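You operate a simulated robot arm through the tools that you are given. There is no shell and no other tool. Be economical: measure what you need, move in short steps, check, and stop when the job is done.

You are at the controls of a simulated robot arm. One attempt, no reset.

TASK
Put the black threaded pipe on the yellow card. Take the strainer basket from the top of the trolley and put it on the yellow alarm cover. Put one of the plug-in blocks from the top of the steel bench on the filter stand under the drain spout. Fetch the silver pipe coupling from the top of the steel bench and set it on the top of the low table. Take the brass nut on the top of the steel bench and put it away on the top of the service stand. Open the trolley drawer, take the sensor pocket from the top of the steel bench and put it in the inside of the trolley drawer and shut the drawer again. Lift the meter lid open. Any order will do. Set down upright: black threaded pipe, plug-in block, silver pipe coupling.

It is judged by the outcome, as a careful person would: the job done as asked, and still so three seconds after it is handed in. It fails if anything else is knocked over, pushed out of place, dropped, spilled or broken. A push-on lid holds only when it is set on centred and level and pressed home; a screw cap is set on level and turned clockwise until tight.

THE ROBOT
A 7-joint arm with a two-finger parallel gripper on a trunk, on a base that drives. Base frame: it is fixed to the floor where the robot stands at the start and does not move with it; the origin is under the middle of the robot, x ahead of it, y to its left, z up. Lengths are in mm, angles in degrees, forces in N, time in s.
Its first joint turns from -166.0 to 166.0 degrees. Places, roughly: black threaded pipe (5x4x6 cm) [700, 0, 900]; brass nut (4x5x2 cm) [-1300, 1000, 900]; filter stand under the drain spout [3300, -1000, 700]; inside of the trolley drawer [800, -100, 700]; meter lid [2800, 5700, 1100]; plug-in block [-1000, 1000, 1000]; sensor pocket (3x3x8 cm) [-1200, 400, 900]; silver pipe coupling (5x5x5 cm) [-800, 900, 900]; strainer basket [750, -250, 750]; top of the low table [1100, 2700, 600]; top of the service stand (40x18 cm) [5320, 2160, 800]; trolley drawer [800, -100, 700]; yellow alarm cover [1750, -2000, 750]; yellow card [-250, 2000, 750]. Payload 4.4 kg.
The tool frame sits at the grasp point between the pads (the TCP): z along the fingers, y along the line on which they close. The tips reach 23 mm beyond it. The gripper opens to 94 mm. The fingers are 38 mm wide and 10 mm thick; the gripper's body (54 by 96 mm) begins 39 mm behind the TCP.
Orientation is that of the tool frame in the base frame, as [roll, pitch, yaw] about the fixed x, y, z axes, in that order (R = Rz(yaw) Ry(pitch) Rx(roll)). With the fingers straight down and closing along the base's y, the tool's x points along the base's -x, its y along +y and its z along -z.

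THE INTERFACE
- The arm moves only by the tool drive_tool. Its argument "commands" is a list of rows, each a list of 3 entries, a list of its own where there are three numbers: the turn, a rotation vector about the tool's x, y, z in units of 8 degrees (1.0 is 8 degrees), then the shift along the tool's x, y, z in units of 30 mm (1.0 is 30 mm), then the finger opening in cm, from 0 to 9.4. In form: [[[ax, ay, az], [x, y, z], claw], ...]. A call has 1 to 8 rows; each row shifts and turns the commanded pose from where the row before left it, along the tool's axes as they then stand. A call with a number of a shift or a turn outside -1 to 1 is refused whole. Rows are played at 5 a second. More than 50 mm and 8.6 degrees between two rows, or a gripper value outside its range, and nothing of the call is played. A pose out of reach is approached as far as the arm can. The call stops where the force on the tool passes 40 N (or 10 N more than at its start, if that is more) or the arm is blocked; 0.2 s more then pass. The fingers move at their own pace (about 108 mm/s each) and stop on an object; they squeeze with about 44 N. The grip force told is the motor's: it shows also when the fingers shut on nothing. Time passes only in rows, and 0.2 s behind the last, so rows that do not move let the fingers close. The reply holds the time, the measured pose of the TCP, the force on the tool along the base axes, the opening and the grip force, in the units named above and with some noise, with the torque about the TCP (base axes, N m) and any sound that the robot's microphone picked up, and new pictures: "show" is both (left out), scene, wrist or none.
- Cameras (640 x 400 px; columns grow to the right, rows downward): "scene" is now at [139.2, 281, 1429.4]; the picture's right is [0.76, -0.65, 0.00], its down [-0.59, -0.69, -0.42] and it looks along [0.27, 0.32, -0.91] (base axes); focal length 214 px, centre (320, 200). "wrist" rides on the gripper at [86, 16, -75] in the tool frame; the picture's right is [-0.18, 0.98, 0.00], its down [-0.58, -0.11, -0.81] and it looks along [-0.79, -0.15, 0.59] (tool axes); focal length 243 px, centre (320, 200). There is no depth. A picture from a camera that has moved, and an enlarged one, comes with that camera's place and axes in the base frame and with its lens.
- roll_base(legs): drives the robot by 1 to 6 legs, each [ahead, left, turn to the left] in mm, mm and degrees, along the robot's own axes; the way and the turn of a leg run together, so that a leg with both is an arc; at most 1500 mm and 180 degrees a leg. The arm and the cameras ride along, it lands a little off, and it stops where it bumps. It gives what a move gives, and a new picture of the scene camera.
- aim_head(pan, tilt): turns the head with the scene camera to pan (to the left, within 120 degrees either way) and tilt (down, from -29 to 69), counted from straight ahead of the robot. It gives what a move gives, and a new picture of the scene camera.
- enlarge(camera, box): a new picture of the part [left, top, right, bottom] of that camera's present view, enlarged. No time passes.
- close_job(): hands the job in; it is judged then, once.

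Go step by step. Nothing tells you exact positions but the pictures and the camera data: compare them with the known pose of the tool, close in by small moves and look again before you grip or let go. The budget is 217 turns and 260 pictures, counting those below and the enlarged ones. Unless the task says otherwise, let go and move clear before handing in.

The tools are called after "Call:" by a JSON object that holds its "method" and its "body". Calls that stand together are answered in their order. drive_tool: Moves the arm, as the interface text tells. Its arguments: {"type":"object","properties":{"commands":{"type":"array","items":{"type":"array"}},"show":{"type":"string","enum":["both","scene","wrist","none"]}},"required":["commands"]} The other tools are called the same way: roll_base (legs) drives the base; aim_head (pan, tilt) turns the head that bears the scene camera; enlarge (camera, box) takes an enlarged picture of a part of a camera's view; close_job () hands the job in.

At the start:

```text
clock: 0.0
position: [-23.9, 462.1, 1160.1]
orientation: [179.8, -0.2, -179.2]
wrist_force: [-0.1, 0.8, 0.2]
ft_torque: [0.0, -0.02, 0.04]
gripper_width: 93.9
finger_force: 0.1
robot x, y, heading: [-0.4, 1.8, -0.1]
head pan, tilt: [94.6, 68.8]
```

scene: 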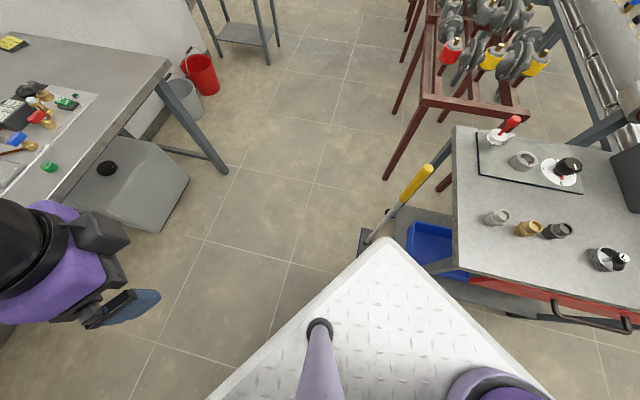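
wrist: 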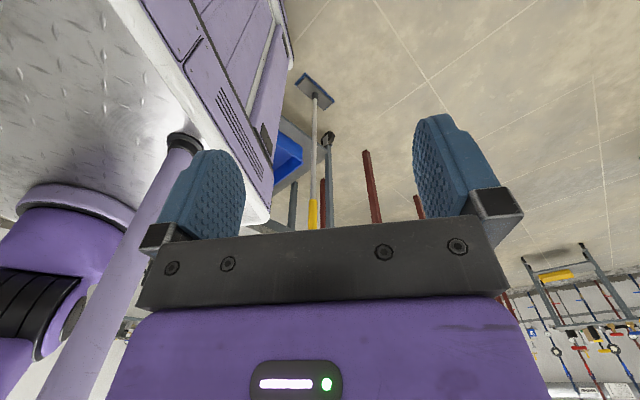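

I see the robot beside a trolley bench on the right and a steel bench on the left. First I look around ahead.

Call:
{"method": "aim_head", "body": {"pan": 0, "tilt": 45}}

Call:
{"method": "aim_head", "body": {"pan": 45, "tilt": 45}}

Call:
{"method": "aim_head", "body": {"pan": 120, "tilt": 40}}

```text
clock: 1.7
position: [-23.0, 462.8, 1159.1]
orientation: [179.9, -0.2, -179.2]
wrist_force: [-0.7, -0.3, 0.9]
ft_torque: [0.02, 0.02, 0.01]
gripper_width: 93.9
finger_force: 0.0
robot x, y, heading: [-2.2, -1.5, -0.0]
head pan, tilt: [0.0, 45.0]
camera scene: at [181.5, 235.3, 1454.8], right [0.0, -1.0, 0.0], down [-0.71, 0.0, -0.71], along [0.71, 0.0, -0.71], focal length 214 px, centre (320, 200)
```

scene: 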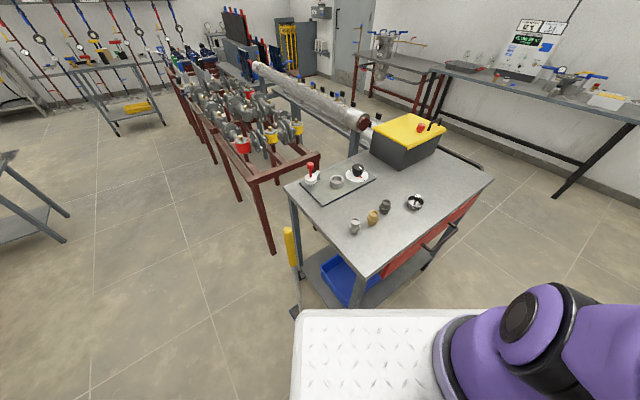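

```text
clock: 2.8
position: [-23.1, 462.4, 1160.4]
orientation: [179.9, -0.1, -179.1]
wrist_force: [0.4, -0.2, 0.0]
ft_torque: [0.01, 0.03, 0.0]
gripper_width: 94.0
finger_force: 0.1
robot x, y, heading: [2.2, 1.8, 0.0]
head pan, tilt: [45.0, 45.0]
camera scene: at [157.7, 292.7, 1454.9], right [0.71, -0.71, 0.0], down [-0.5, -0.5, -0.71], along [0.5, 0.5, -0.71], focal length 214 px, centre (320, 200)
```

scene: 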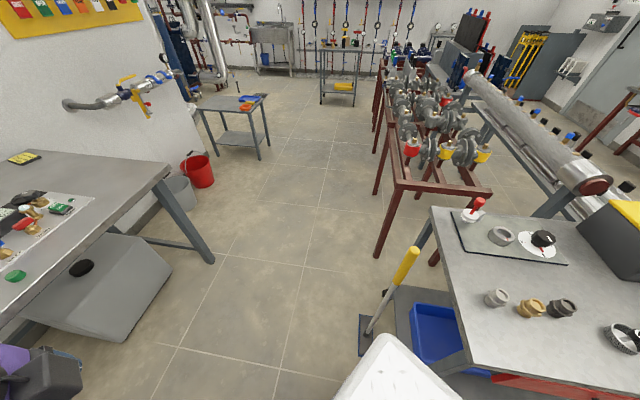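

```text
clock: 4.3
position: [-31.5, 459.4, 1160.9]
orientation: [179.9, -0.2, -178.3]
wrist_force: [0.6, 0.7, -0.7]
ft_torque: [0.0, -0.01, -0.01]
gripper_width: 94.0
finger_force: 0.0
robot x, y, heading: [-2.6, -0.2, -0.4]
head pan, tilt: [120.0, 40.0]
camera scene: at [135.4, 314.6, 1466.3], right [0.91, -0.41, 0.0], down [-0.25, -0.55, -0.8], along [0.32, 0.73, -0.6], focal length 214 px, centre (320, 200)
```

scene: 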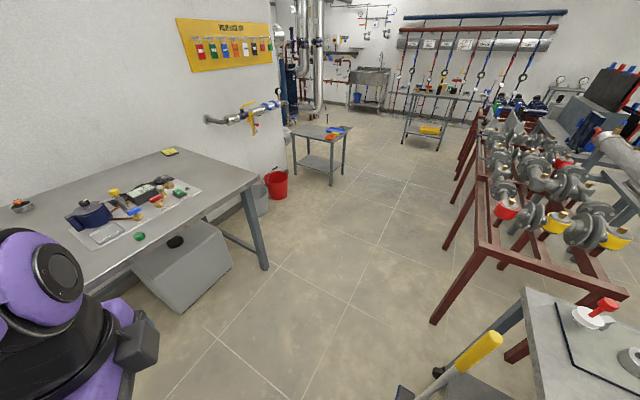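

The benches and the low table are visible. The head may be limited on the left, so I look to the right side too.

Call:
{"method": "aim_head", "body": {"pan": -60, "tilt": 35}}

Call:
{"method": "aim_head", "body": {"pan": -120, "tilt": 35}}

Call:
{"method": "aim_head", "body": {"pan": 100, "tilt": 60}}

```text
clock: 7.0
position: [-27.3, 460.8, 1157.2]
orientation: [-179.9, 0.0, -178.7]
wrist_force: [-0.1, 0.0, -0.7]
ft_torque: [0.01, 0.0, -0.02]
gripper_width: 94.0
finger_force: 0.1
robot x, y, heading: [0.1, -1.9, -0.2]
head pan, tilt: [-60.0, 35.0]
camera scene: at [162.4, 172.7, 1470.3], right [-0.71, -0.71, 0.0], down [-0.4, 0.4, -0.82], along [0.58, -0.58, -0.57], focal length 214 px, centre (320, 200)
```

scene: 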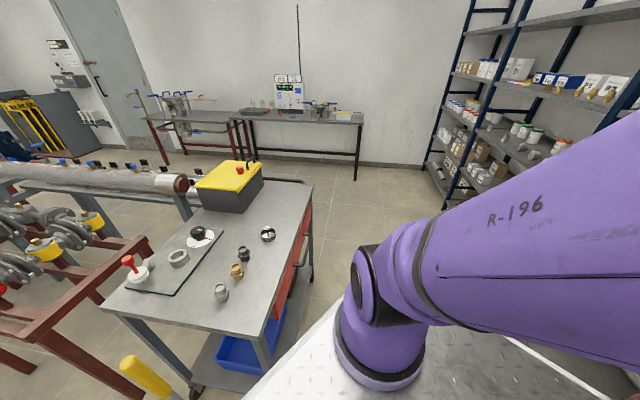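

```text
clock: 8.3
position: [-27.5, 460.4, 1158.5]
orientation: [-179.9, 0.1, -178.5]
wrist_force: [-0.1, 0.6, -0.6]
ft_torque: [-0.01, -0.04, 0.03]
gripper_width: 94.0
finger_force: 0.0
robot x, y, heading: [0.7, 2.9, 0.1]
head pan, tilt: [-120.0, 35.0]
camera scene: at [162.1, 172.4, 1470.1], right [-0.71, -0.7, 0.0], down [-0.4, 0.41, -0.82], along [0.58, -0.59, -0.57], focal length 214 px, centre (320, 200)
```

scene: 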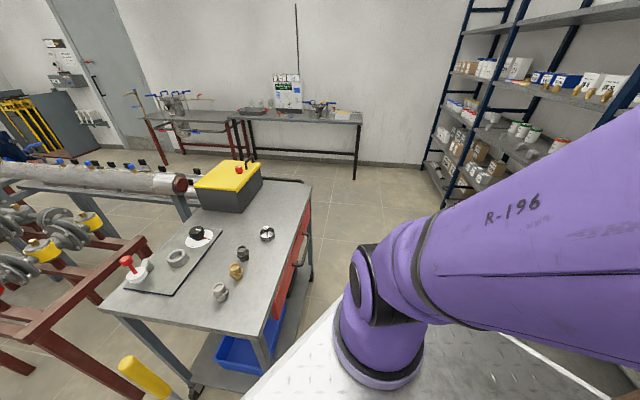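

```text
clock: 11.4
position: [-32.3, 460.1, 1161.1]
orientation: [179.8, -0.2, -178.2]
wrist_force: [0.5, 0.5, 0.7]
ft_torque: [0.0, 0.0, -0.01]
gripper_width: 94.1
finger_force: 0.2
robot x, y, heading: [2.7, -0.1, -0.1]
head pan, tilt: [100.0, 60.0]
camera scene: at [136.1, 295.8, 1439.5], right [0.86, -0.51, 0.0], down [-0.43, -0.72, -0.55], along [0.28, 0.47, -0.83], focal length 214 px, centre (320, 200)
```

scene: 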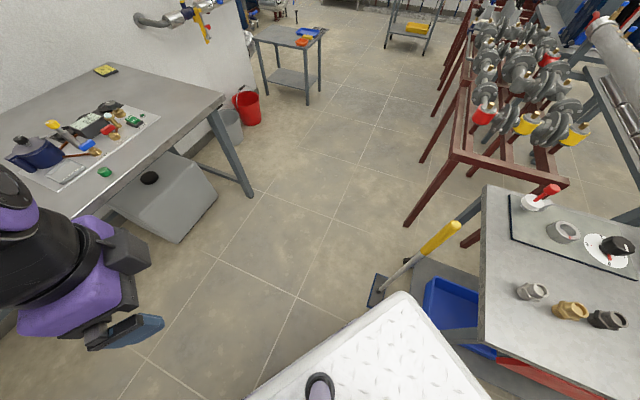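

The head is physically limited to about -45..66 by the arm. I'll view the trolley closely.

Call:
{"method": "aim_head", "body": {"pan": 0, "tilt": 50}}

Call:
{"method": "enlarge", "body": {"camera": "scene", "box": [260, 80, 520, 260]}}

```text
clock: 13.2
position: [-23.5, 462.8, 1161.1]
orientation: [179.9, -0.1, -179.1]
wrist_force: [-0.5, -0.3, -0.5]
ft_torque: [0.0, -0.01, 0.02]
gripper_width: 93.8
finger_force: 0.0
robot x, y, heading: [-1.9, -0.5, 0.2]
head pan, tilt: [0.0, 50.0]
camera scene: at [177.1, 235.3, 1447.9], right [0.0, -1.0, 0.0], down [-0.77, 0.0, -0.64], along [0.64, 0.0, -0.77], focal length 214 px, centre (320, 200)
```

scene: 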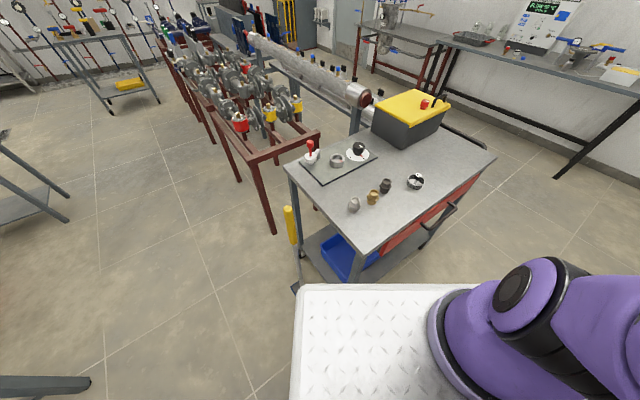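

```text
2.22 times, centred on (390, 170) of scene
camera zoom: at [177.1, 235.3, 1447.9], right [0.0, -1.0, 0.0], down [-0.77, 0.0, -0.64], along [0.64, 0.0, -0.77], focal length 477 px, centre (164, 267)
```

zoom: 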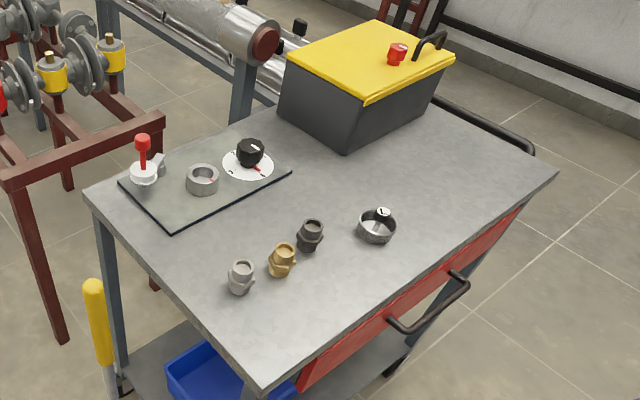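

The trolley top holds three pipes (black one farthest) and the strainer basket. I check where the arm stands relative to the mast before moving.

Call:
{"method": "aim_head", "body": {"pan": -40, "tilt": 69}}

Call:
{"method": "drive_tool", "body": {"commands": [[[0, 0, 0], [-1, 0, 0], 9.4], [[0, 0, 0], [-1, 0, 0], 9.4]], "show": "both"}}

```text
clock: 14.3
position: [-28.3, 461.5, 1159.4]
orientation: [-180.0, -0.1, -178.6]
wrist_force: [0.5, -0.2, 0.7]
ft_torque: [-0.04, 0.03, -0.01]
gripper_width: 94.0
finger_force: 0.1
robot x, y, heading: [-0.6, 1.2, 0.2]
head pan, tilt: [-40.0, 68.8]
camera scene: at [151.0, 203.7, 1429.1], right [-0.53, -0.85, 0.0], down [-0.77, 0.48, -0.41], along [0.35, -0.22, -0.91], focal length 214 px, centre (320, 200)
```

scene: 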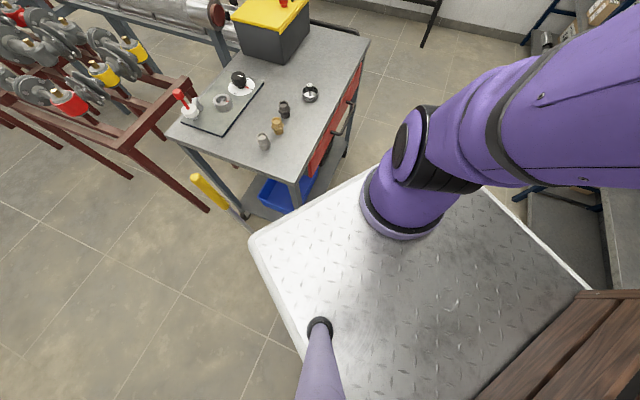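

```text
clock: 15.1
position: [-19.7, 454.8, 1162.2]
orientation: [178.8, -0.7, -173.4]
wrist_force: [0.7, -0.1, -0.1]
ft_torque: [0.02, 0.05, 0.04]
gripper_width: 93.9
finger_force: 0.0
robot x, y, heading: [-0.9, -5.1, -0.1]
head pan, tilt: [-40.0, 68.8]
stopped in row 2: the arm was blocked; the commanded pose is now the measured one
camera scene: at [160.3, 229.8, 1429.5], right [-0.09, -1.0, 0.0], down [-0.9, 0.08, -0.42], along [0.42, -0.04, -0.91], focal length 214 px, centre (320, 200)
camera wrist: at [-107.7, 458.2, 1239.8], right [0.07, 1.0, 0.02], down [0.6, -0.06, 0.8], along [0.79, -0.05, -0.61], focal length 243 px, centre (320, 200)
```

scene: 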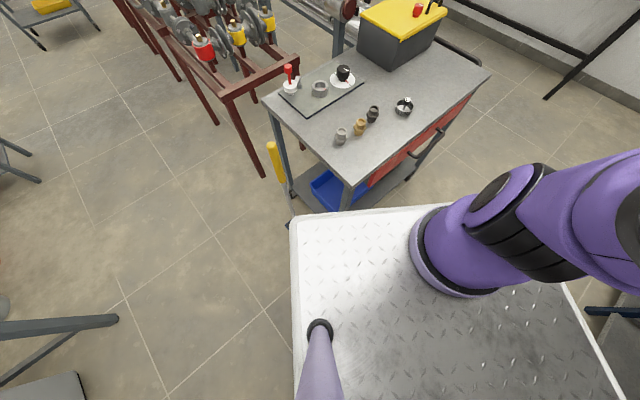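
wrist: 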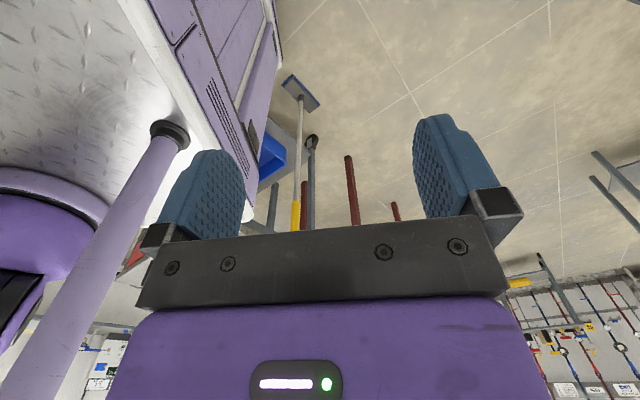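

The arm runs behind the mast and leans against the head; I extend the tool out to the left and look at the arm's shape.

Call:
{"method": "drive_tool", "body": {"commands": [[[0, 0, -0.7], [1, 1, 0], 9.4], [[0, 0, 0], [0.5, 1, 0], 9.4], [[0, 0, 0], [0, 1, 0], 9.4], [[0, 0, 0], [0, 1, 0], 9.4], [[0, 0, 0], [0, 1, 0], 9.4], [[0, 0, 0], [0, 1, 0], 9.4], [[0, 0, 0], [0, 1, 0], 9.4]], "show": "none"}}

Call:
{"method": "aim_head", "body": {"pan": 110, "tilt": 30}}

```text
clock: 16.1
position: [-64.1, 547.9, 1280.7]
orientation: [169.9, -3.4, -168.9]
wrist_force: [-0.7, -0.1, -0.4]
ft_torque: [0.0, -0.07, -0.03]
gripper_width: 94.2
finger_force: 0.1
robot x, y, heading: [1.7, -0.7, 0.1]
head pan, tilt: [-40.0, 68.8]
stopped in row 4: the arm was blocked; the commanded pose is now the measured one
```

```text
clock: 18.4
position: [-71.0, 547.9, 1285.3]
orientation: [169.4, -3.5, -168.3]
wrist_force: [0.7, -0.4, -0.3]
ft_torque: [-0.02, -0.01, 0.01]
gripper_width: 94.2
finger_force: 0.1
robot x, y, heading: [-0.3, 3.9, 0.2]
head pan, tilt: [110.0, 30.0]
camera scene: at [168.3, 288.3, 1465.7], right [0.61, -0.79, 0.0], down [-0.48, -0.37, -0.79], along [0.63, 0.49, -0.61], focal length 214 px, centre (320, 200)
```

scene: 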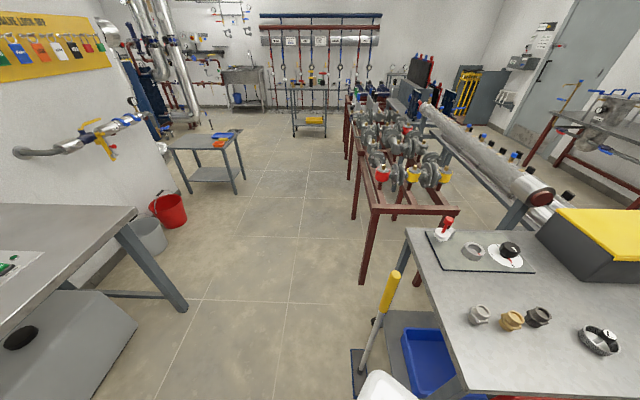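

The arm got jammed on the mast; I back it away rearwards and level the tool.

Call:
{"method": "aim_head", "body": {"pan": 10, "tilt": 30}}

Call:
{"method": "drive_tool", "body": {"commands": [[[0, 0, 0], [1, 0, 0], 9.4], [[0.65, -0.2, 0.7], [1, 0, 0], 9.4], [[0.65, -0.2, 0.7], [1, 0, 0], 9.4], [[0, 0, 0], [1, 0, 0], 9.4], [[0, 0, 0], [1, 0, 0], 9.4], [[0, 0, 0], [1, 0, 0], 9.4], [[0, 0, 0], [1, 0, 0], 9.4], [[0, 0, 0], [1, 0, 0], 9.4]], "show": "wrist"}}

Call:
{"method": "aim_head", "body": {"pan": 120, "tilt": 30}}

```text
clock: 20.2
position: [-69.3, 546.5, 1282.0]
orientation: [169.8, -3.5, -168.4]
wrist_force: [0.4, 0.1, 0.3]
ft_torque: [0.01, 0.02, 0.02]
gripper_width: 94.0
finger_force: 0.0
robot x, y, heading: [2.1, -4.5, 0.1]
head pan, tilt: [10.0, 30.0]
camera scene: at [170.7, 286.8, 1468.2], right [0.59, -0.81, 0.0], down [-0.48, -0.35, -0.81], along [0.65, 0.48, -0.59], focal length 214 px, centre (320, 200)
```

scene: 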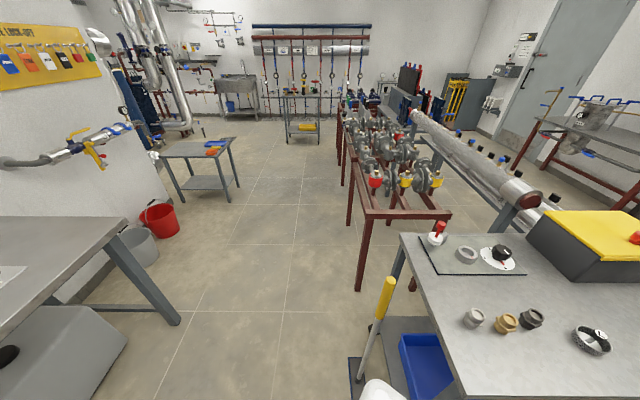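

```text
clock: 22.0
position: [-301.1, 538.9, 1285.4]
orientation: [-178.9, -0.9, 179.4]
wrist_force: [0.7, 0.6, 1.3]
ft_torque: [0.0, 0.03, 0.02]
gripper_width: 94.2
finger_force: 0.2
robot x, y, heading: [-2.0, -2.4, -0.1]
head pan, tilt: [10.0, 30.0]
camera wrist: at [-386.7, 556.3, 1361.6], right [0.19, 0.98, -0.02], down [0.59, -0.1, 0.8], along [0.78, -0.17, -0.6], focal length 243 px, centre (320, 200)
```

wrist: 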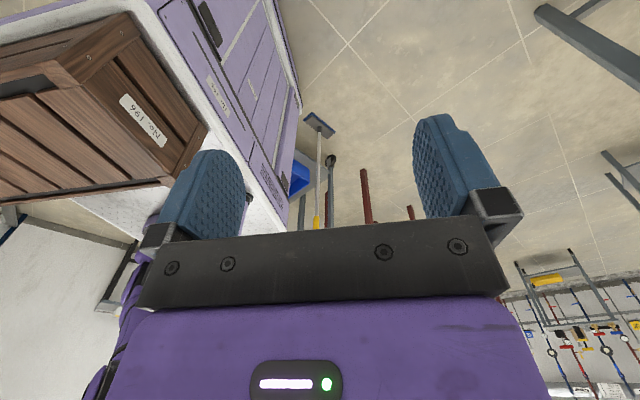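

```text
clock: 23.9
position: [-301.7, 538.6, 1285.4]
orientation: [-178.8, -0.9, 179.5]
wrist_force: [0.9, 0.4, -0.5]
ft_torque: [-0.04, 0.05, 0.04]
gripper_width: 94.1
finger_force: 0.1
robot x, y, heading: [0.2, 4.4, 0.1]
head pan, tilt: [120.0, 30.0]
camera scene: at [54.7, 313.6, 1477.5], right [0.87, 0.5, 0.0], down [0.25, -0.43, -0.87], along [-0.43, 0.75, -0.5], focal length 214 px, centre (320, 200)
```

scene: 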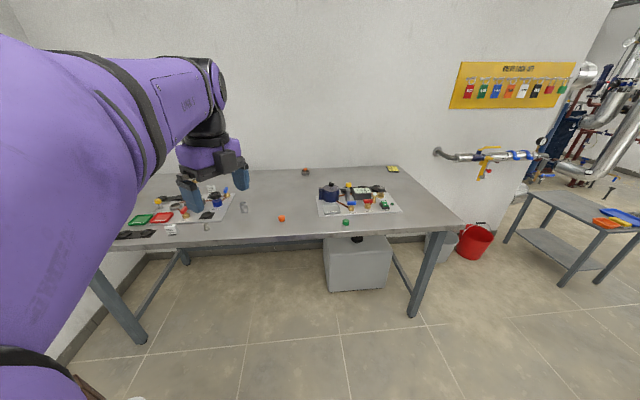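

Now the head turns freely. I'll try swinging the arm around the rear towards the robot's right/front, in steps.

Call:
{"method": "drive_tool", "body": {"commands": [[[0, 0, -0.4], [0.8, -1, 0], 9.4], [[0, 0, -0.4], [0.8, -1, 0], 9.4], [[0, 0, -0.4], [0.8, -1, 0], 9.4], [[0, 0, -0.4], [0.8, -1, 0], 9.4], [[0, 0, -0.4], [0.8, -1, 0], 9.4], [[0, 0, -0.4], [0.8, -1, 0], 9.4], [[0, 0, -0.4], [0.8, -1, 0], 9.4], [[0, 0, -0.4], [0.8, -1, 0], 9.4]], "show": "none"}}

Call:
{"method": "drive_tool", "body": {"commands": [[[0, 0, -0.4], [0.95, -0.9, 0], 9.4], [[0, 0, -0.4], [0.95, -0.9, 0], 9.4], [[0, 0, -0.4], [0.95, -0.9, 0], 9.4], [[0, 0, -0.4], [0.95, -0.9, 0], 9.4], [[0, 0, -0.4], [0.95, -0.9, 0], 9.4], [[0, 0, -0.4], [0.95, -0.9, 0], 9.4], [[0, 0, -0.4], [0.95, -0.9, 0], 9.4], [[0, 0, -0.4], [0.95, -0.9, 0], 9.4]], "show": "scene"}}

```text
clock: 25.7
position: [-445.5, 271.3, 1290.7]
orientation: [-179.3, -1.3, -154.9]
wrist_force: [0.4, 0.2, -0.3]
ft_torque: [-0.02, 0.01, 0.01]
gripper_width: 93.8
finger_force: 0.1
robot x, y, heading: [-0.3, 1.9, -0.1]
head pan, tilt: [120.0, 30.0]
```

```text
clock: 27.5
position: [-500.5, -37.2, 1298.8]
orientation: [-179.9, -1.4, -129.3]
wrist_force: [0.8, 0.5, -0.4]
ft_torque: [-0.09, 0.02, -0.01]
gripper_width: 94.0
finger_force: 0.1
robot x, y, heading: [0.9, -1.8, -0.2]
head pan, tilt: [120.0, 30.0]
camera scene: at [54.7, 313.9, 1477.4], right [0.87, 0.5, 0.0], down [0.25, -0.43, -0.87], along [-0.43, 0.75, -0.5], focal length 214 px, centre (320, 200)
```

scene: 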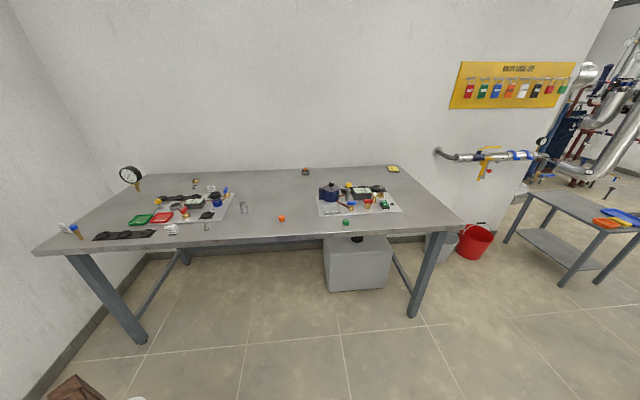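

The swing works and the whole bench is in view. I enlarge it while the view is clear, then keep swinging.

Call:
{"method": "enlarge", "body": {"camera": "scene", "box": [30, 150, 290, 260]}}

Call:
{"method": "enlarge", "body": {"camera": "scene", "box": [260, 150, 480, 260]}}

Call:
{"method": "drive_tool", "body": {"commands": [[[0, 0, -0.4], [1, -0.8, 0], 9.4], [[0, 0, -0.4], [1, -0.8, 0], 9.4], [[0, 0, -0.4], [1, -0.8, 0], 9.4], [[0, 0, -0.4], [1, -0.8, 0], 9.4], [[0, 0, -0.4], [1, -0.8, 0], 9.4], [[0, 0, -0.4], [1, -0.8, 0], 9.4], [[0, 0, -0.4], [1, -0.8, 0], 9.4], [[0, 0, -0.4], [1, -0.8, 0], 9.4]], "show": "none"}}

Call:
{"method": "drive_tool", "body": {"commands": [[[0, 0, -0.4], [1, -0.8, 0], 9.4], [[0, 0, -0.4], [1, -0.8, 0], 9.4], [[0, 0, -0.4], [1, -0.8, 0], 9.4], [[0, 0, -0.4], [1, -0.8, 0], 9.4], [[0, 0, -0.4], [1, -0.8, 0], 9.4], [[0, 0, -0.4], [1, -0.8, 0], 9.4], [[0, 0, -0.4], [1, -0.8, 0], 9.4], [[0, 0, -0.4], [1, -0.8, 0], 9.4]], "show": "none"}}

```text
2.46 times, centred on (160, 205) of scene
camera zoom: at [54.7, 313.9, 1477.4], right [0.87, 0.5, 0.0], down [0.25, -0.43, -0.87], along [-0.43, 0.75, -0.5], focal length 528 px, centre (714, 188)
```

zoom: 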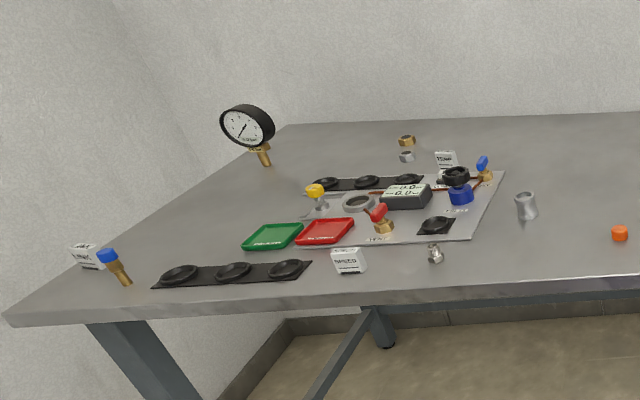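

```text
2.91 times, centred on (370, 205) of scene
camera zoom: at [54.7, 313.9, 1477.4], right [0.87, 0.5, 0.0], down [0.25, -0.43, -0.87], along [-0.43, 0.75, -0.5], focal length 624 px, centre (174, 186)
```

zoom: 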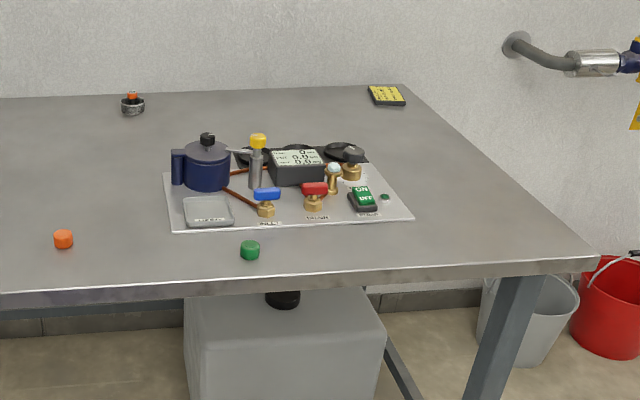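

```text
clock: 29.3
position: [-441.7, -278.0, 1301.2]
orientation: [179.4, -1.3, -104.5]
wrist_force: [-0.3, 0.1, -0.4]
ft_torque: [0.03, -0.05, -0.02]
gripper_width: 93.8
finger_force: 0.1
out of reach, approached as far as the arm can: row 7, 8
robot x, y, heading: [-2.8, -0.5, 0.0]
head pan, tilt: [120.0, 30.0]
```

```text
clock: 31.1
position: [-349.7, -361.2, 1327.1]
orientation: [178.9, -1.1, -78.9]
wrist_force: [1.1, 0.1, -0.3]
ft_torque: [0.04, 0.04, 0.0]
gripper_width: 94.1
finger_force: 0.0
out of reach, approached as far as the arm can: row 2, 3, 4, 5, 6, 7, 8
robot x, y, heading: [0.8, -0.3, 0.3]
head pan, tilt: [120.0, 30.0]
```

The arm has reached a joint limit behind. I look at its configuration from the head.

Call:
{"method": "aim_head", "body": {"pan": -90, "tilt": 25}}

```text
clock: 34.1
position: [-349.1, -361.0, 1326.1]
orientation: [179.0, -0.9, -78.9]
wrist_force: [0.3, 0.1, -0.5]
ft_torque: [-0.04, -0.04, -0.03]
gripper_width: 93.7
finger_force: 0.1
robot x, y, heading: [-2.1, -0.9, -0.0]
head pan, tilt: [-90.0, 25.0]
camera scene: at [99.9, 143.0, 1485.5], right [-1.0, 0.0, 0.0], down [0.0, 0.42, -0.91], along [0.0, -0.91, -0.42], focal length 214 px, centre (320, 200)
```

scene: 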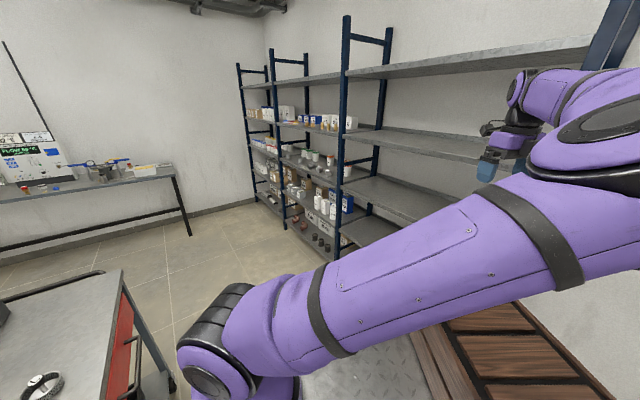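

The first joint is at its limit behind; the arm must come back and go up over the mast to reach the front. I reverse the swing first.

Call:
{"method": "drive_tool", "body": {"commands": [[[0, 0, 0.4], [-1, 0.8, 0], 9.4], [[0, 0, 0.4], [-1, 0.8, 0], 9.4], [[0, 0, 0.4], [-1, 0.8, 0], 9.4], [[0, 0, 0.4], [-1, 0.8, 0], 9.4], [[0, 0, 0.4], [-1, 0.8, 0], 9.4], [[0, 0, 0.4], [-1, 0.8, 0], 9.4], [[0, 0, 0.4], [-1, 0.8, 0], 9.4], [[0, 0, 0.4], [-1, 0.8, 0], 9.4]], "show": "none"}}

Call:
{"method": "drive_tool", "body": {"commands": [[[0, 0, 0.4], [-1, 0.8, 0], 9.4], [[0, 0, 0.4], [-1, 0.8, 0], 9.4], [[0, 0, 0.4], [-1, 0.8, 0], 9.4], [[0, 0, 0.4], [-1, 0.8, 0], 9.4], [[0, 0, 0.4], [-1, 0.8, 0], 9.4], [[0, 0, 0.4], [-1, 0.8, 0], 9.4], [[0, 0, 0.4], [-1, 0.8, 0], 9.4], [[0, 0, 0.4], [-1, 0.8, 0], 9.4]], "show": "none"}}

```text
clock: 35.9
position: [-544.1, -122.9, 1320.9]
orientation: [179.4, -1.4, -103.7]
wrist_force: [0.7, 0.0, 0.1]
ft_torque: [0.02, 0.0, -0.02]
gripper_width: 93.9
finger_force: 0.0
robot x, y, heading: [-0.2, -1.8, -0.2]
head pan, tilt: [-90.0, 25.0]
```

```text
clock: 37.7
position: [-565.5, 120.4, 1313.2]
orientation: [180.0, -1.3, -129.3]
wrist_force: [-1.3, -3.2, -0.5]
ft_torque: [0.2, -0.04, 0.02]
gripper_width: 94.0
finger_force: 0.0
out of reach, approached as far as the arm can: row 3, 4, 5, 6, 7, 8
robot x, y, heading: [2.7, -1.8, -0.1]
head pan, tilt: [-90.0, 25.0]
```

I now raise the tool while turning it to point outward, to carry the arm over the mast.

Call:
{"method": "drive_tool", "body": {"commands": [[[-0.92, 0.385, 0], [-0.09, -0.22, -0.91], 9.4], [[-0.92, 0.385, 0], [-0.04, -0.1, -0.93], 9.4], [[-0.92, 0.385, 0], [0.0, 0.01, -0.94], 9.4], [[-0.92, 0.385, 0], [0.06, 0.13, -0.93], 9.4], [[-0.92, 0.385, 0], [0.11, 0.25, -0.9], 9.4], [[-0.92, 0.385, 0], [0.15, 0.37, -0.86], 9.4], [[-0.92, 0.385, 0], [0.2, 0.47, -0.79], 9.4], [[-0.92, 0.385, 0], [0.24, 0.57, -0.71], 9.4]], "show": "none"}}

Call:
{"method": "drive_tool", "body": {"commands": [[[-0.92, 0.385, 0], [0.25, 0.6, -0.6], 9.4], [[-0.92, 0.385, 0], [0.3, 0.7, -0.5], 9.4], [[-0.92, 0.385, 0], [0.33, 0.8, -0.4], 9.4], [[0, 0, 0], [0.38, 0.9, -0.3], 9.4], [[0, 0, 0], [0.38, 0.9, -0.3], 9.4], [[0, 0, 0], [0.38, 0.9, -0.3], 9.4], [[0, 0, 0], [0.38, 0.9, -0.3], 9.4]], "show": "none"}}

```text
clock: 39.5
position: [-611.2, 156.2, 1594.2]
orientation: [117.7, -21.8, -116.9]
wrist_force: [-0.4, -0.1, -0.4]
ft_torque: [-0.04, -0.04, -0.03]
gripper_width: 93.9
finger_force: 0.0
out of reach, approached as far as the arm can: row 1, 2, 3, 4, 5, 6, 7, 8
robot x, y, heading: [-2.7, -3.0, 0.2]
head pan, tilt: [-90.0, 25.0]
```

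```text
clock: 41.1
position: [-563.6, 147.2, 1743.2]
orientation: [91.8, -24.0, -107.2]
wrist_force: [-0.8, -0.2, 0.3]
ft_torque: [0.04, 0.0, -0.03]
gripper_width: 94.1
finger_force: 0.1
out of reach, approached as far as the arm can: row 1, 2, 3, 4, 5, 6, 7
robot x, y, heading: [-0.3, -1.0, 0.2]
head pan, tilt: [-90.0, 25.0]
```

The arm is up and stretched; next I draw it in and a little higher, then swing clockwise over the mast to the front.

Call:
{"method": "drive_tool", "body": {"commands": [[[0, 0, 0], [0.15, 0.35, -1], 9.4], [[0, 0, 0], [0.15, 0.35, -1], 9.4], [[0, 0, 0], [0.15, 0.35, -1], 9.4], [[0, 0, 0], [0.15, 0.35, -1], 9.4], [[0, 0, 0], [0.15, 0.35, -1], 9.4], [[0, 0, 0], [0.15, 0.35, -1], 9.4], [[0, 0, 0], [0.15, 0.35, -1], 9.4], [[0, 0, 0], [0.15, 0.35, -1], 9.4]], "show": "none"}}

Call:
{"method": "drive_tool", "body": {"commands": [[[-0.16, -0.37, 0], [-0.95, 0.42, 0], 9.4], [[-0.16, -0.37, 0], [-0.95, 0.42, 0], 9.4], [[-0.16, -0.37, 0], [-0.95, 0.42, 0], 9.4], [[-0.16, -0.37, 0], [-0.95, 0.42, 0], 9.4], [[-0.16, -0.37, 0], [-0.95, 0.42, 0], 9.4], [[-0.16, -0.37, 0], [-0.95, 0.42, 0], 9.4], [[-0.16, -0.37, 0], [-0.95, 0.42, 0], 9.4], [[-0.16, -0.37, 0], [-0.95, 0.42, 0], 9.4]], "show": "none"}}

Call:
{"method": "aim_head", "body": {"pan": 0, "tilt": -29}}

```text
clock: 42.9
position: [-337.2, 83.9, 1842.4]
orientation: [91.9, -24.1, -107.4]
wrist_force: [0.0, -0.2, 0.3]
ft_torque: [-0.03, 0.01, 0.0]
gripper_width: 94.0
finger_force: 0.1
robot x, y, heading: [0.4, -2.2, -0.0]
head pan, tilt: [-90.0, 25.0]
```

```text
clock: 44.7
position: [-221.4, 302.8, 1843.5]
orientation: [92.0, -23.2, -133.2]
wrist_force: [0.0, 0.7, -0.3]
ft_torque: [0.01, 0.03, -0.01]
gripper_width: 94.0
finger_force: 0.0
robot x, y, heading: [-2.7, 3.2, 0.1]
head pan, tilt: [-90.0, 25.0]
```

```text
clock: 46.4
position: [-223.2, 302.9, 1843.9]
orientation: [92.1, -23.2, -133.1]
wrist_force: [-0.6, 0.3, 0.9]
ft_torque: [0.02, -0.01, 0.0]
gripper_width: 93.9
finger_force: 0.1
robot x, y, heading: [1.6, -0.8, -0.1]
head pan, tilt: [0.0, -28.6]
camera scene: at [166.9, 235.2, 1565.9], right [0.0, -1.0, 0.0], down [0.48, 0.0, -0.88], along [0.88, 0.0, 0.48], focal length 214 px, centre (320, 200)
```

scene: 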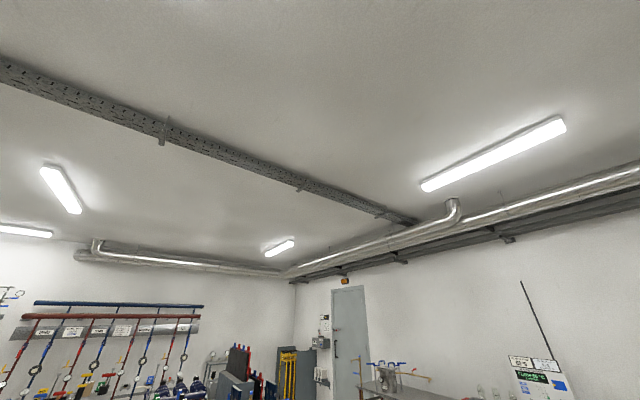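

The swing works; I duck the head and continue over it.

Call:
{"method": "aim_head", "body": {"pan": 0, "tilt": 60}}

Call:
{"method": "drive_tool", "body": {"commands": [[[-0.17, -0.4, 0], [-0.95, 0.42, 0], 9.4], [[-0.17, -0.4, 0], [-0.95, 0.42, 0], 9.4], [[-0.17, -0.4, 0], [-0.95, 0.42, 0], 9.4], [[-0.17, -0.4, 0], [-0.95, 0.42, 0], 9.4], [[-0.17, -0.4, 0], [-0.95, 0.42, 0], 9.4], [[-0.17, -0.4, 0], [-0.95, 0.42, 0], 9.4], [[-0.17, -0.4, 0], [-0.95, 0.42, 0], 9.4], [[-0.17, -0.4, 0], [-0.95, 0.42, 0], 9.4]], "show": "none"}}

Call:
{"method": "drive_tool", "body": {"commands": [[[-0.17, -0.4, 0], [-0.95, 0.42, 0], 9.4], [[-0.17, -0.4, 0], [-0.95, 0.42, 0], 9.4], [[-0.17, -0.4, 0], [-0.95, 0.42, 0], 9.4], [[-0.17, -0.4, 0], [-0.95, 0.42, 0], 9.4], [[-0.17, -0.4, 0], [-0.95, 0.42, 0], 9.4], [[-0.17, -0.4, 0], [-0.95, 0.42, 0], 9.4], [[-0.17, -0.4, 0], [-0.95, 0.42, 0], 9.4], [[-0.17, -0.4, 0], [-0.95, 0.42, 0], 9.4]], "show": "none"}}

Call:
{"method": "drive_tool", "body": {"commands": [[[-0.17, -0.4, 0], [-0.95, 0.42, 0], 9.4], [[-0.17, -0.4, 0], [-0.95, 0.42, 0], 9.4], [[-0.17, -0.4, 0], [-0.95, 0.42, 0], 9.4], [[-0.17, -0.4, 0], [-0.95, 0.42, 0], 9.4], [[-0.17, -0.4, 0], [-0.95, 0.42, 0], 9.4], [[-0.17, -0.4, 0], [-0.95, 0.42, 0], 9.4], [[-0.17, -0.4, 0], [-0.95, 0.42, 0], 9.4], [[-0.17, -0.4, 0], [-0.95, 0.42, 0], 9.4]], "show": "none"}}

Call:
{"method": "drive_tool", "body": {"commands": [[[-0.17, -0.4, 0], [-0.95, 0.42, 0], 9.4], [[-0.17, -0.4, 0], [-0.95, 0.42, 0], 9.4], [[-0.17, -0.4, 0], [-0.95, 0.42, 0], 9.4], [[-0.17, -0.4, 0], [-0.95, 0.42, 0], 9.4], [[-0.17, -0.4, 0], [-0.95, 0.42, 0], 9.4], [[-0.17, -0.4, 0], [-0.95, 0.42, 0], 9.4], [[-0.17, -0.4, 0], [-0.95, 0.42, 0], 9.4], [[-0.17, -0.4, 0], [-0.95, 0.42, 0], 9.4]], "show": "none"}}

```text
clock: 48.0
position: [-222.2, 301.8, 1843.4]
orientation: [92.0, -23.1, -133.2]
wrist_force: [0.2, 0.4, -0.1]
ft_torque: [-0.03, 0.0, 0.02]
gripper_width: 94.2
finger_force: 0.1
robot x, y, heading: [-2.7, 1.0, 0.0]
head pan, tilt: [0.0, 60.0]
camera scene: at [166.6, 235.2, 1435.4], right [0.0, -1.0, 0.0], down [-0.87, 0.0, -0.5], along [0.5, 0.0, -0.87], focal length 214 px, centre (320, 200)
```

scene: 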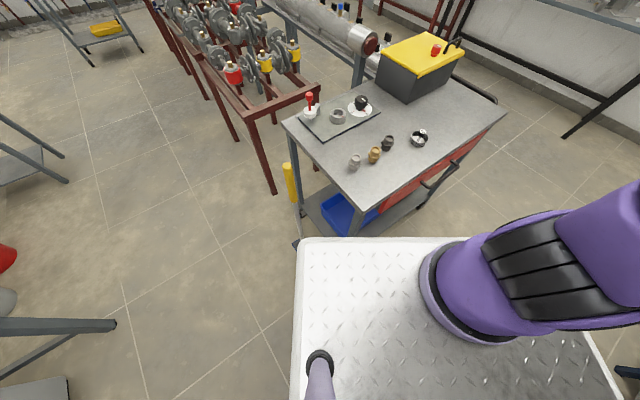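

```text
clock: 49.8
position: [-19.9, 443.7, 1847.9]
orientation: [91.9, -22.4, -160.9]
wrist_force: [0.3, -0.3, -0.4]
ft_torque: [0.01, 0.0, -0.01]
gripper_width: 94.1
finger_force: 0.1
robot x, y, heading: [-2.2, 1.5, -0.1]
head pan, tilt: [0.0, 60.0]
```

```text
clock: 51.6
position: [224.6, 476.5, 1853.5]
orientation: [91.2, -21.7, 171.5]
wrist_force: [0.8, 0.8, -0.5]
ft_torque: [0.01, 0.0, 0.02]
gripper_width: 94.2
finger_force: 0.1
robot x, y, heading: [1.0, 0.8, -0.2]
head pan, tilt: [0.0, 60.0]
```

```text
clock: 53.4
position: [454.0, 393.3, 1867.2]
orientation: [90.4, -21.1, 144.0]
wrist_force: [-0.1, 0.9, -0.5]
ft_torque: [-0.03, -0.02, -0.02]
gripper_width: 93.9
finger_force: 0.0
robot x, y, heading: [1.2, 0.3, -0.1]
head pan, tilt: [0.0, 60.0]
```

```text
clock: 55.2
position: [622.1, 210.3, 1877.2]
orientation: [89.5, -21.3, 116.5]
wrist_force: [-0.4, -0.3, 0.3]
ft_torque: [0.03, -0.03, -0.03]
gripper_width: 94.2
finger_force: 0.1
robot x, y, heading: [0.2, -2.8, -0.1]
head pan, tilt: [0.0, 60.0]
```

The arm is now in front. I lower it and turn the tool to point down again.

Call:
{"method": "drive_tool", "body": {"commands": [[[0.93, -0.363, 0], [-0.31, -0.79, 0.45], 9.4], [[0.93, -0.363, 0], [-0.28, -0.72, 0.56], 9.4], [[0.93, -0.363, 0], [-0.25, -0.64, 0.67], 9.4], [[0.93, -0.363, 0], [-0.21, -0.55, 0.76], 9.4], [[0.93, -0.363, 0], [-0.17, -0.44, 0.83], 9.4], [[0.93, -0.363, 0], [-0.13, -0.33, 0.89], 9.4], [[0.93, -0.363, 0], [-0.08, -0.21, 0.93], 9.4], [[0.93, -0.363, 0], [-0.03, -0.09, 0.95], 9.4]], "show": "none"}}

Call:
{"method": "drive_tool", "body": {"commands": [[[0.93, -0.363, 0], [0.01, 0.03, 0.96], 9.4], [[0.93, -0.363, 0], [0.06, 0.16, 0.94], 9.4], [[0.93, -0.363, 0], [0.1, 0.28, 0.91], 9.4], [[0, 0, 0], [0.1, 0.28, 0.9], 9.4], [[0, 0, 0], [0.1, 0.28, 0.9], 9.4], [[0, 0, 0], [0, 0, 0.9], 9.4], [[0, 0, 0], [0, 0, 0.9], 9.4]], "show": "none"}}

Call:
{"method": "aim_head", "body": {"pan": 0, "tilt": 30}}

```text
clock: 57.0
position: [720.4, 257.8, 1677.7]
orientation: [155.0, -9.3, 97.1]
wrist_force: [-1.2, -1.5, 0.3]
ft_torque: [0.03, -0.03, 0.0]
gripper_width: 94.1
finger_force: 0.0
robot x, y, heading: [3.0, 2.4, -0.1]
head pan, tilt: [0.0, 60.0]
```

```text
clock: 58.6
position: [764.6, 270.0, 1471.1]
orientation: [177.5, -0.9, 95.1]
wrist_force: [0.3, -0.6, 0.3]
ft_torque: [-0.03, 0.01, -0.03]
gripper_width: 94.0
finger_force: 0.0
out of reach, approached as far as the arm can: row 3
robot x, y, heading: [0.7, 1.4, 0.1]
head pan, tilt: [0.0, 60.0]
```

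```text
clock: 59.5
position: [763.8, 270.5, 1471.5]
orientation: [177.5, -0.9, 95.1]
wrist_force: [-0.3, 0.8, 0.4]
ft_torque: [0.01, 0.01, 0.0]
gripper_width: 94.0
finger_force: 0.1
robot x, y, heading: [-1.5, -0.6, -0.1]
head pan, tilt: [0.0, 30.0]
camera scene: at [190.4, 235.3, 1477.4], right [0.0, -1.0, 0.0], down [-0.5, 0.0, -0.87], along [0.87, 0.0, -0.5], focal length 214 px, centre (320, 200)
```

scene: 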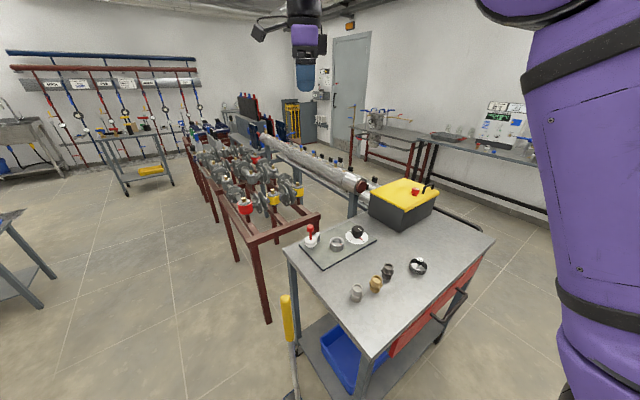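

The arm now works in front. The robot stands too close to the drawer, so I back off to a spot where handle, basket and pipe are all within reach.

Call:
{"method": "roll_base", "body": {"legs": [[-360, -235, 0]]}}

Call:
{"method": "enlarge", "body": {"camera": "scene", "box": [320, 180, 520, 300]}}

```text
clock: 62.1
position: [419.8, 35.4, 1470.6]
orientation: [177.5, -0.9, 94.0]
wrist_force: [-0.2, 1.0, -0.8]
ft_torque: [-0.01, -0.01, 0.02]
gripper_width: 93.8
finger_force: 0.0
robot x, y, heading: [-349.5, -218.8, -1.0]
head pan, tilt: [0.0, 30.0]
camera scene: at [-154.5, 11.9, 1477.5], right [-0.02, -1.0, 0.0], down [-0.5, 0.01, -0.87], along [0.87, -0.02, -0.5], focal length 214 px, centre (320, 200)
```

scene: 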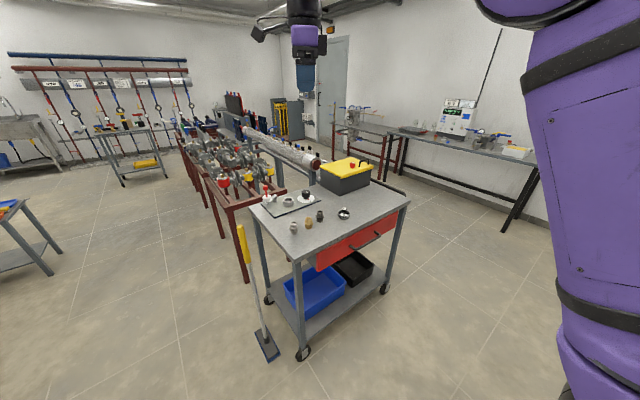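

```text
3.20 times, centred on (420, 240) of scene
camera zoom: at [-154.5, 11.9, 1477.5], right [-0.02, -1.0, 0.0], down [-0.5, 0.01, -0.87], along [0.87, -0.02, -0.5], focal length 686 px, centre (0, 72)
```

zoom: 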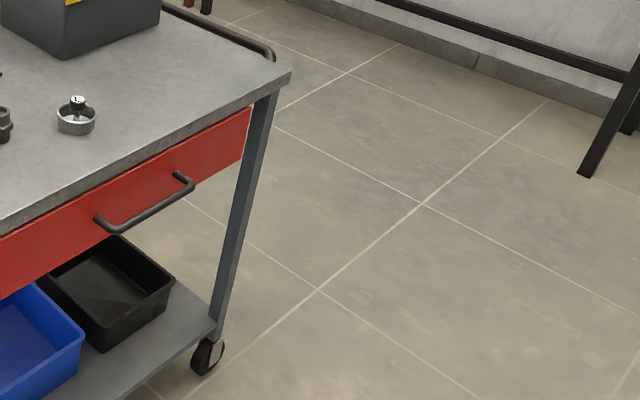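

Handle mid is about (668,-235,753), with outward normal (-0.80,-0.60). I turn the tool to aim 30° below horizontal at the drawer and approach in steps.

Call:
{"method": "drive_tool", "body": {"commands": [[[0, 0, -1], [0, 0, 0.9], 9.4], [[0, 0, -1], [0, 0, 0.9], 9.4], [[0, 0, -1], [0, 0, 0.9], 9.4], [[0, 0, -1], [0, 0, 0.9], 9.4], [[0, 0, -0.1], [-1, -0.19, 0.9], 9.4], [[0, 0, 0], [-1, -0.19, 0.9], 9.4], [[0, 0, 0], [-1, -0.19, 0.9], 9.4], [[0, 0, 0], [-1, -0.19, 0.9], 9.4]], "show": "none"}}

Call:
{"method": "drive_tool", "body": {"commands": [[[-0.94, 0, 0], [-1, -0.2, 0.9], 9.4], [[-0.94, 0, 0], [-1, -0.3, 0.87], 9.4], [[-0.94, 0, 0], [-1, -0.4, 0.8], 9.4], [[-0.94, 0, 0], [-1, -0.5, 0.77], 9.4], [[-0.94, 0, 0], [-1, -0.57, 0.7], 9.4], [[-0.94, 0, 0], [-1, -0.65, 0.6], 9.4], [[-0.94, 0, 0], [-1, -0.72, 0.55], 9.4], [[-0.94, 0, 0], [-1, -0.78, 0.45], 9.4]], "show": "wrist"}}

```text
clock: 63.9
position: [482.0, -68.1, 1255.5]
orientation: [177.3, 0.6, 126.9]
wrist_force: [-1.0, 0.4, -0.2]
ft_torque: [-0.04, -0.04, -0.02]
gripper_width: 94.3
finger_force: 0.0
robot x, y, heading: [-349.8, -221.8, -1.0]
head pan, tilt: [0.0, 30.0]
```

```text
clock: 65.7
position: [605.6, -279.9, 1042.0]
orientation: [117.1, 0.7, 126.8]
wrist_force: [-1.1, 2.0, 0.9]
ft_torque: [-0.1, 0.02, -0.14]
gripper_width: 94.1
finger_force: 0.0
robot x, y, heading: [-349.5, -222.2, -1.1]
head pan, tilt: [0.0, 30.0]
camera wrist: at [505.3, -246.2, 1090.9], right [0.46, 0.13, 0.88], down [-0.27, -0.92, 0.28], along [0.85, -0.36, -0.39], focal length 243 px, centre (320, 200)
```

wrist: 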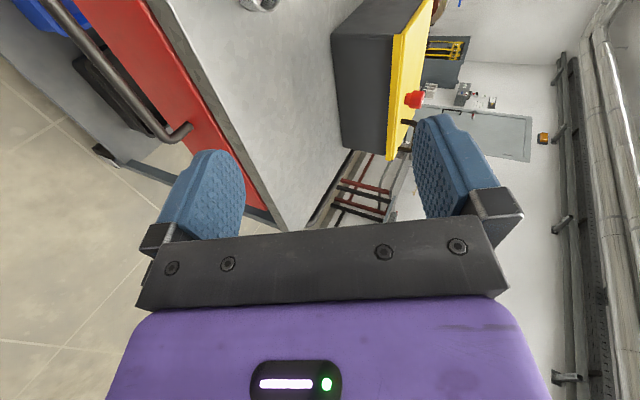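

The handle appears at the upper left of the wrist view. I lower the tool to just outside it and look again.

Call:
{"method": "drive_tool", "body": {"commands": [[[0, 0, 0], [0, -0.89, 0.28], 9.4], [[0, 0, 0], [0, -0.89, 0.28], 9.4], [[0, 0, 0], [0, -0.89, 0.28], 9.4], [[0, 0, 0], [0, -0.89, 0.28], 9.4], [[0, 0, 0], [0, -0.89, 0.28], 9.4], [[0, 0, 0], [0, -0.89, 0.28], 9.4], [[0, 0, 0], [0, -0.89, 0.28], 9.4], [[0, 0, 0], [0, -0.89, 0.28], 9.4]], "show": "both"}}

```text
clock: 67.5
position: [574.8, -306.1, 821.4]
orientation: [117.3, 0.5, 126.8]
wrist_force: [-0.2, -0.4, -0.1]
ft_torque: [-0.01, 0.0, -0.01]
gripper_width: 93.8
finger_force: 0.0
robot x, y, heading: [-351.0, -220.7, -0.8]
head pan, tilt: [0.0, 30.0]
camera scene: at [-154.7, 11.9, 1477.5], right [-0.02, -1.0, 0.0], down [-0.5, 0.01, -0.87], along [0.87, -0.02, -0.5], focal length 214 px, centre (320, 200)
camera wrist: at [474.8, -272.3, 871.0], right [0.47, 0.13, 0.88], down [-0.27, -0.92, 0.28], along [0.84, -0.36, -0.4], focal length 243 px, centre (320, 200)
```

scene: 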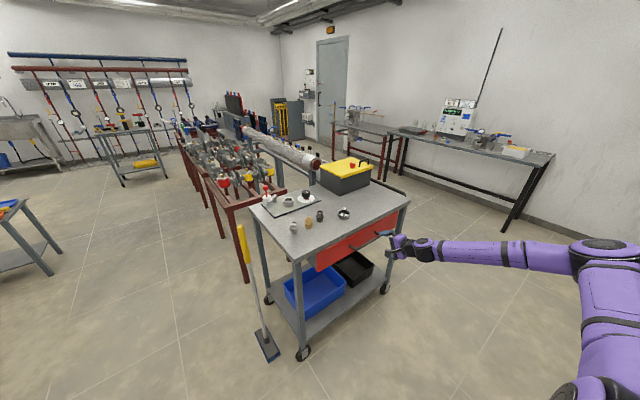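
wrist: 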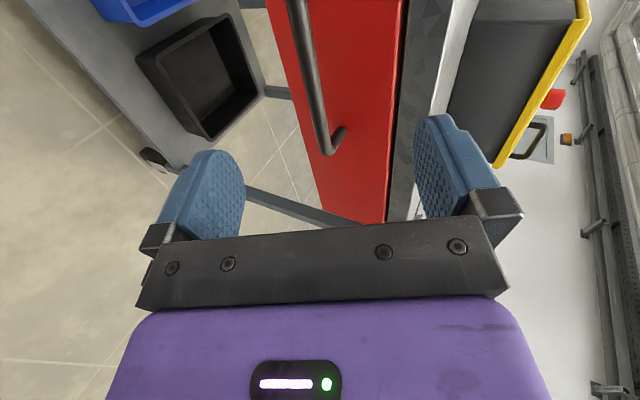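

The handle bar lies straight ahead between the finger lines. I advance about 105 mm and check.

Call:
{"method": "drive_tool", "body": {"commands": [[[0, 0, 0], [0, -0.1, 0.85], 9.4], [[0, 0, 0], [0, -0.1, 0.85], 9.4], [[0, 0, 0], [0, -0.1, 0.85], 9.4], [[0, 0, 0], [0, 0, 0.85], 9.4]], "show": "both"}}

Call:
{"method": "enlarge", "body": {"camera": "scene", "box": [340, 200, 460, 280]}}

```text
clock: 68.5
position: [646.8, -254.1, 766.0]
orientation: [117.3, 0.7, 126.6]
wrist_force: [-0.7, -0.1, -0.4]
ft_torque: [0.0, -0.01, 0.02]
gripper_width: 94.0
finger_force: 0.0
robot x, y, heading: [-354.1, -220.1, -1.1]
head pan, tilt: [0.0, 30.0]
camera scene: at [-154.6, 11.4, 1477.5], right [-0.02, -1.0, 0.0], down [-0.5, 0.01, -0.87], along [0.87, -0.02, -0.5], focal length 214 px, centre (320, 200)
camera wrist: at [546.5, -220.2, 814.9], right [0.47, 0.13, 0.88], down [-0.27, -0.92, 0.28], along [0.84, -0.37, -0.4], focal length 243 px, centre (320, 200)
```

scene: 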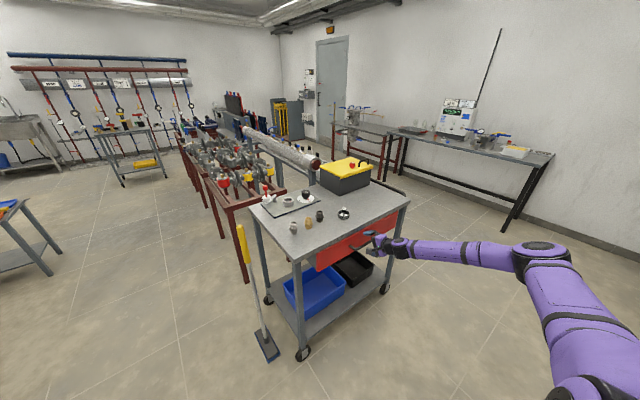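
wrist: 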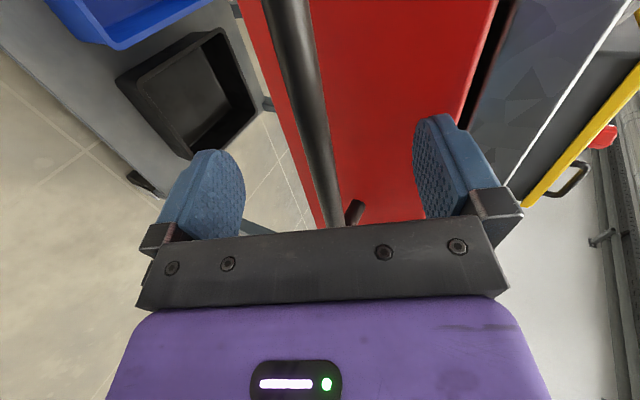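

```text
5.00 times, centred on (400, 240) of scene
camera zoom: at [-154.6, 11.4, 1477.5], right [-0.02, -1.0, 0.0], down [-0.5, 0.01, -0.87], along [0.87, -0.02, -0.5], focal length 1072 px, centre (-80, 0)
```

zoom: 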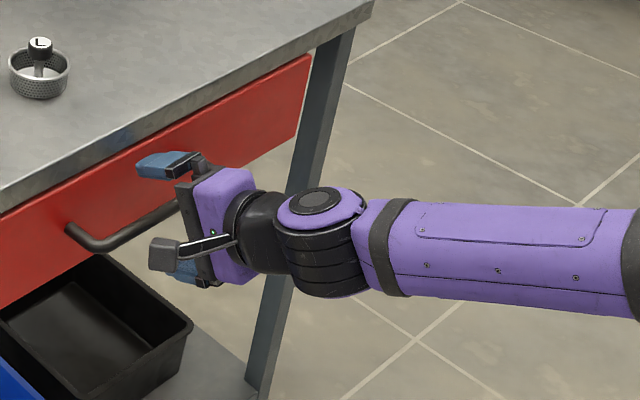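

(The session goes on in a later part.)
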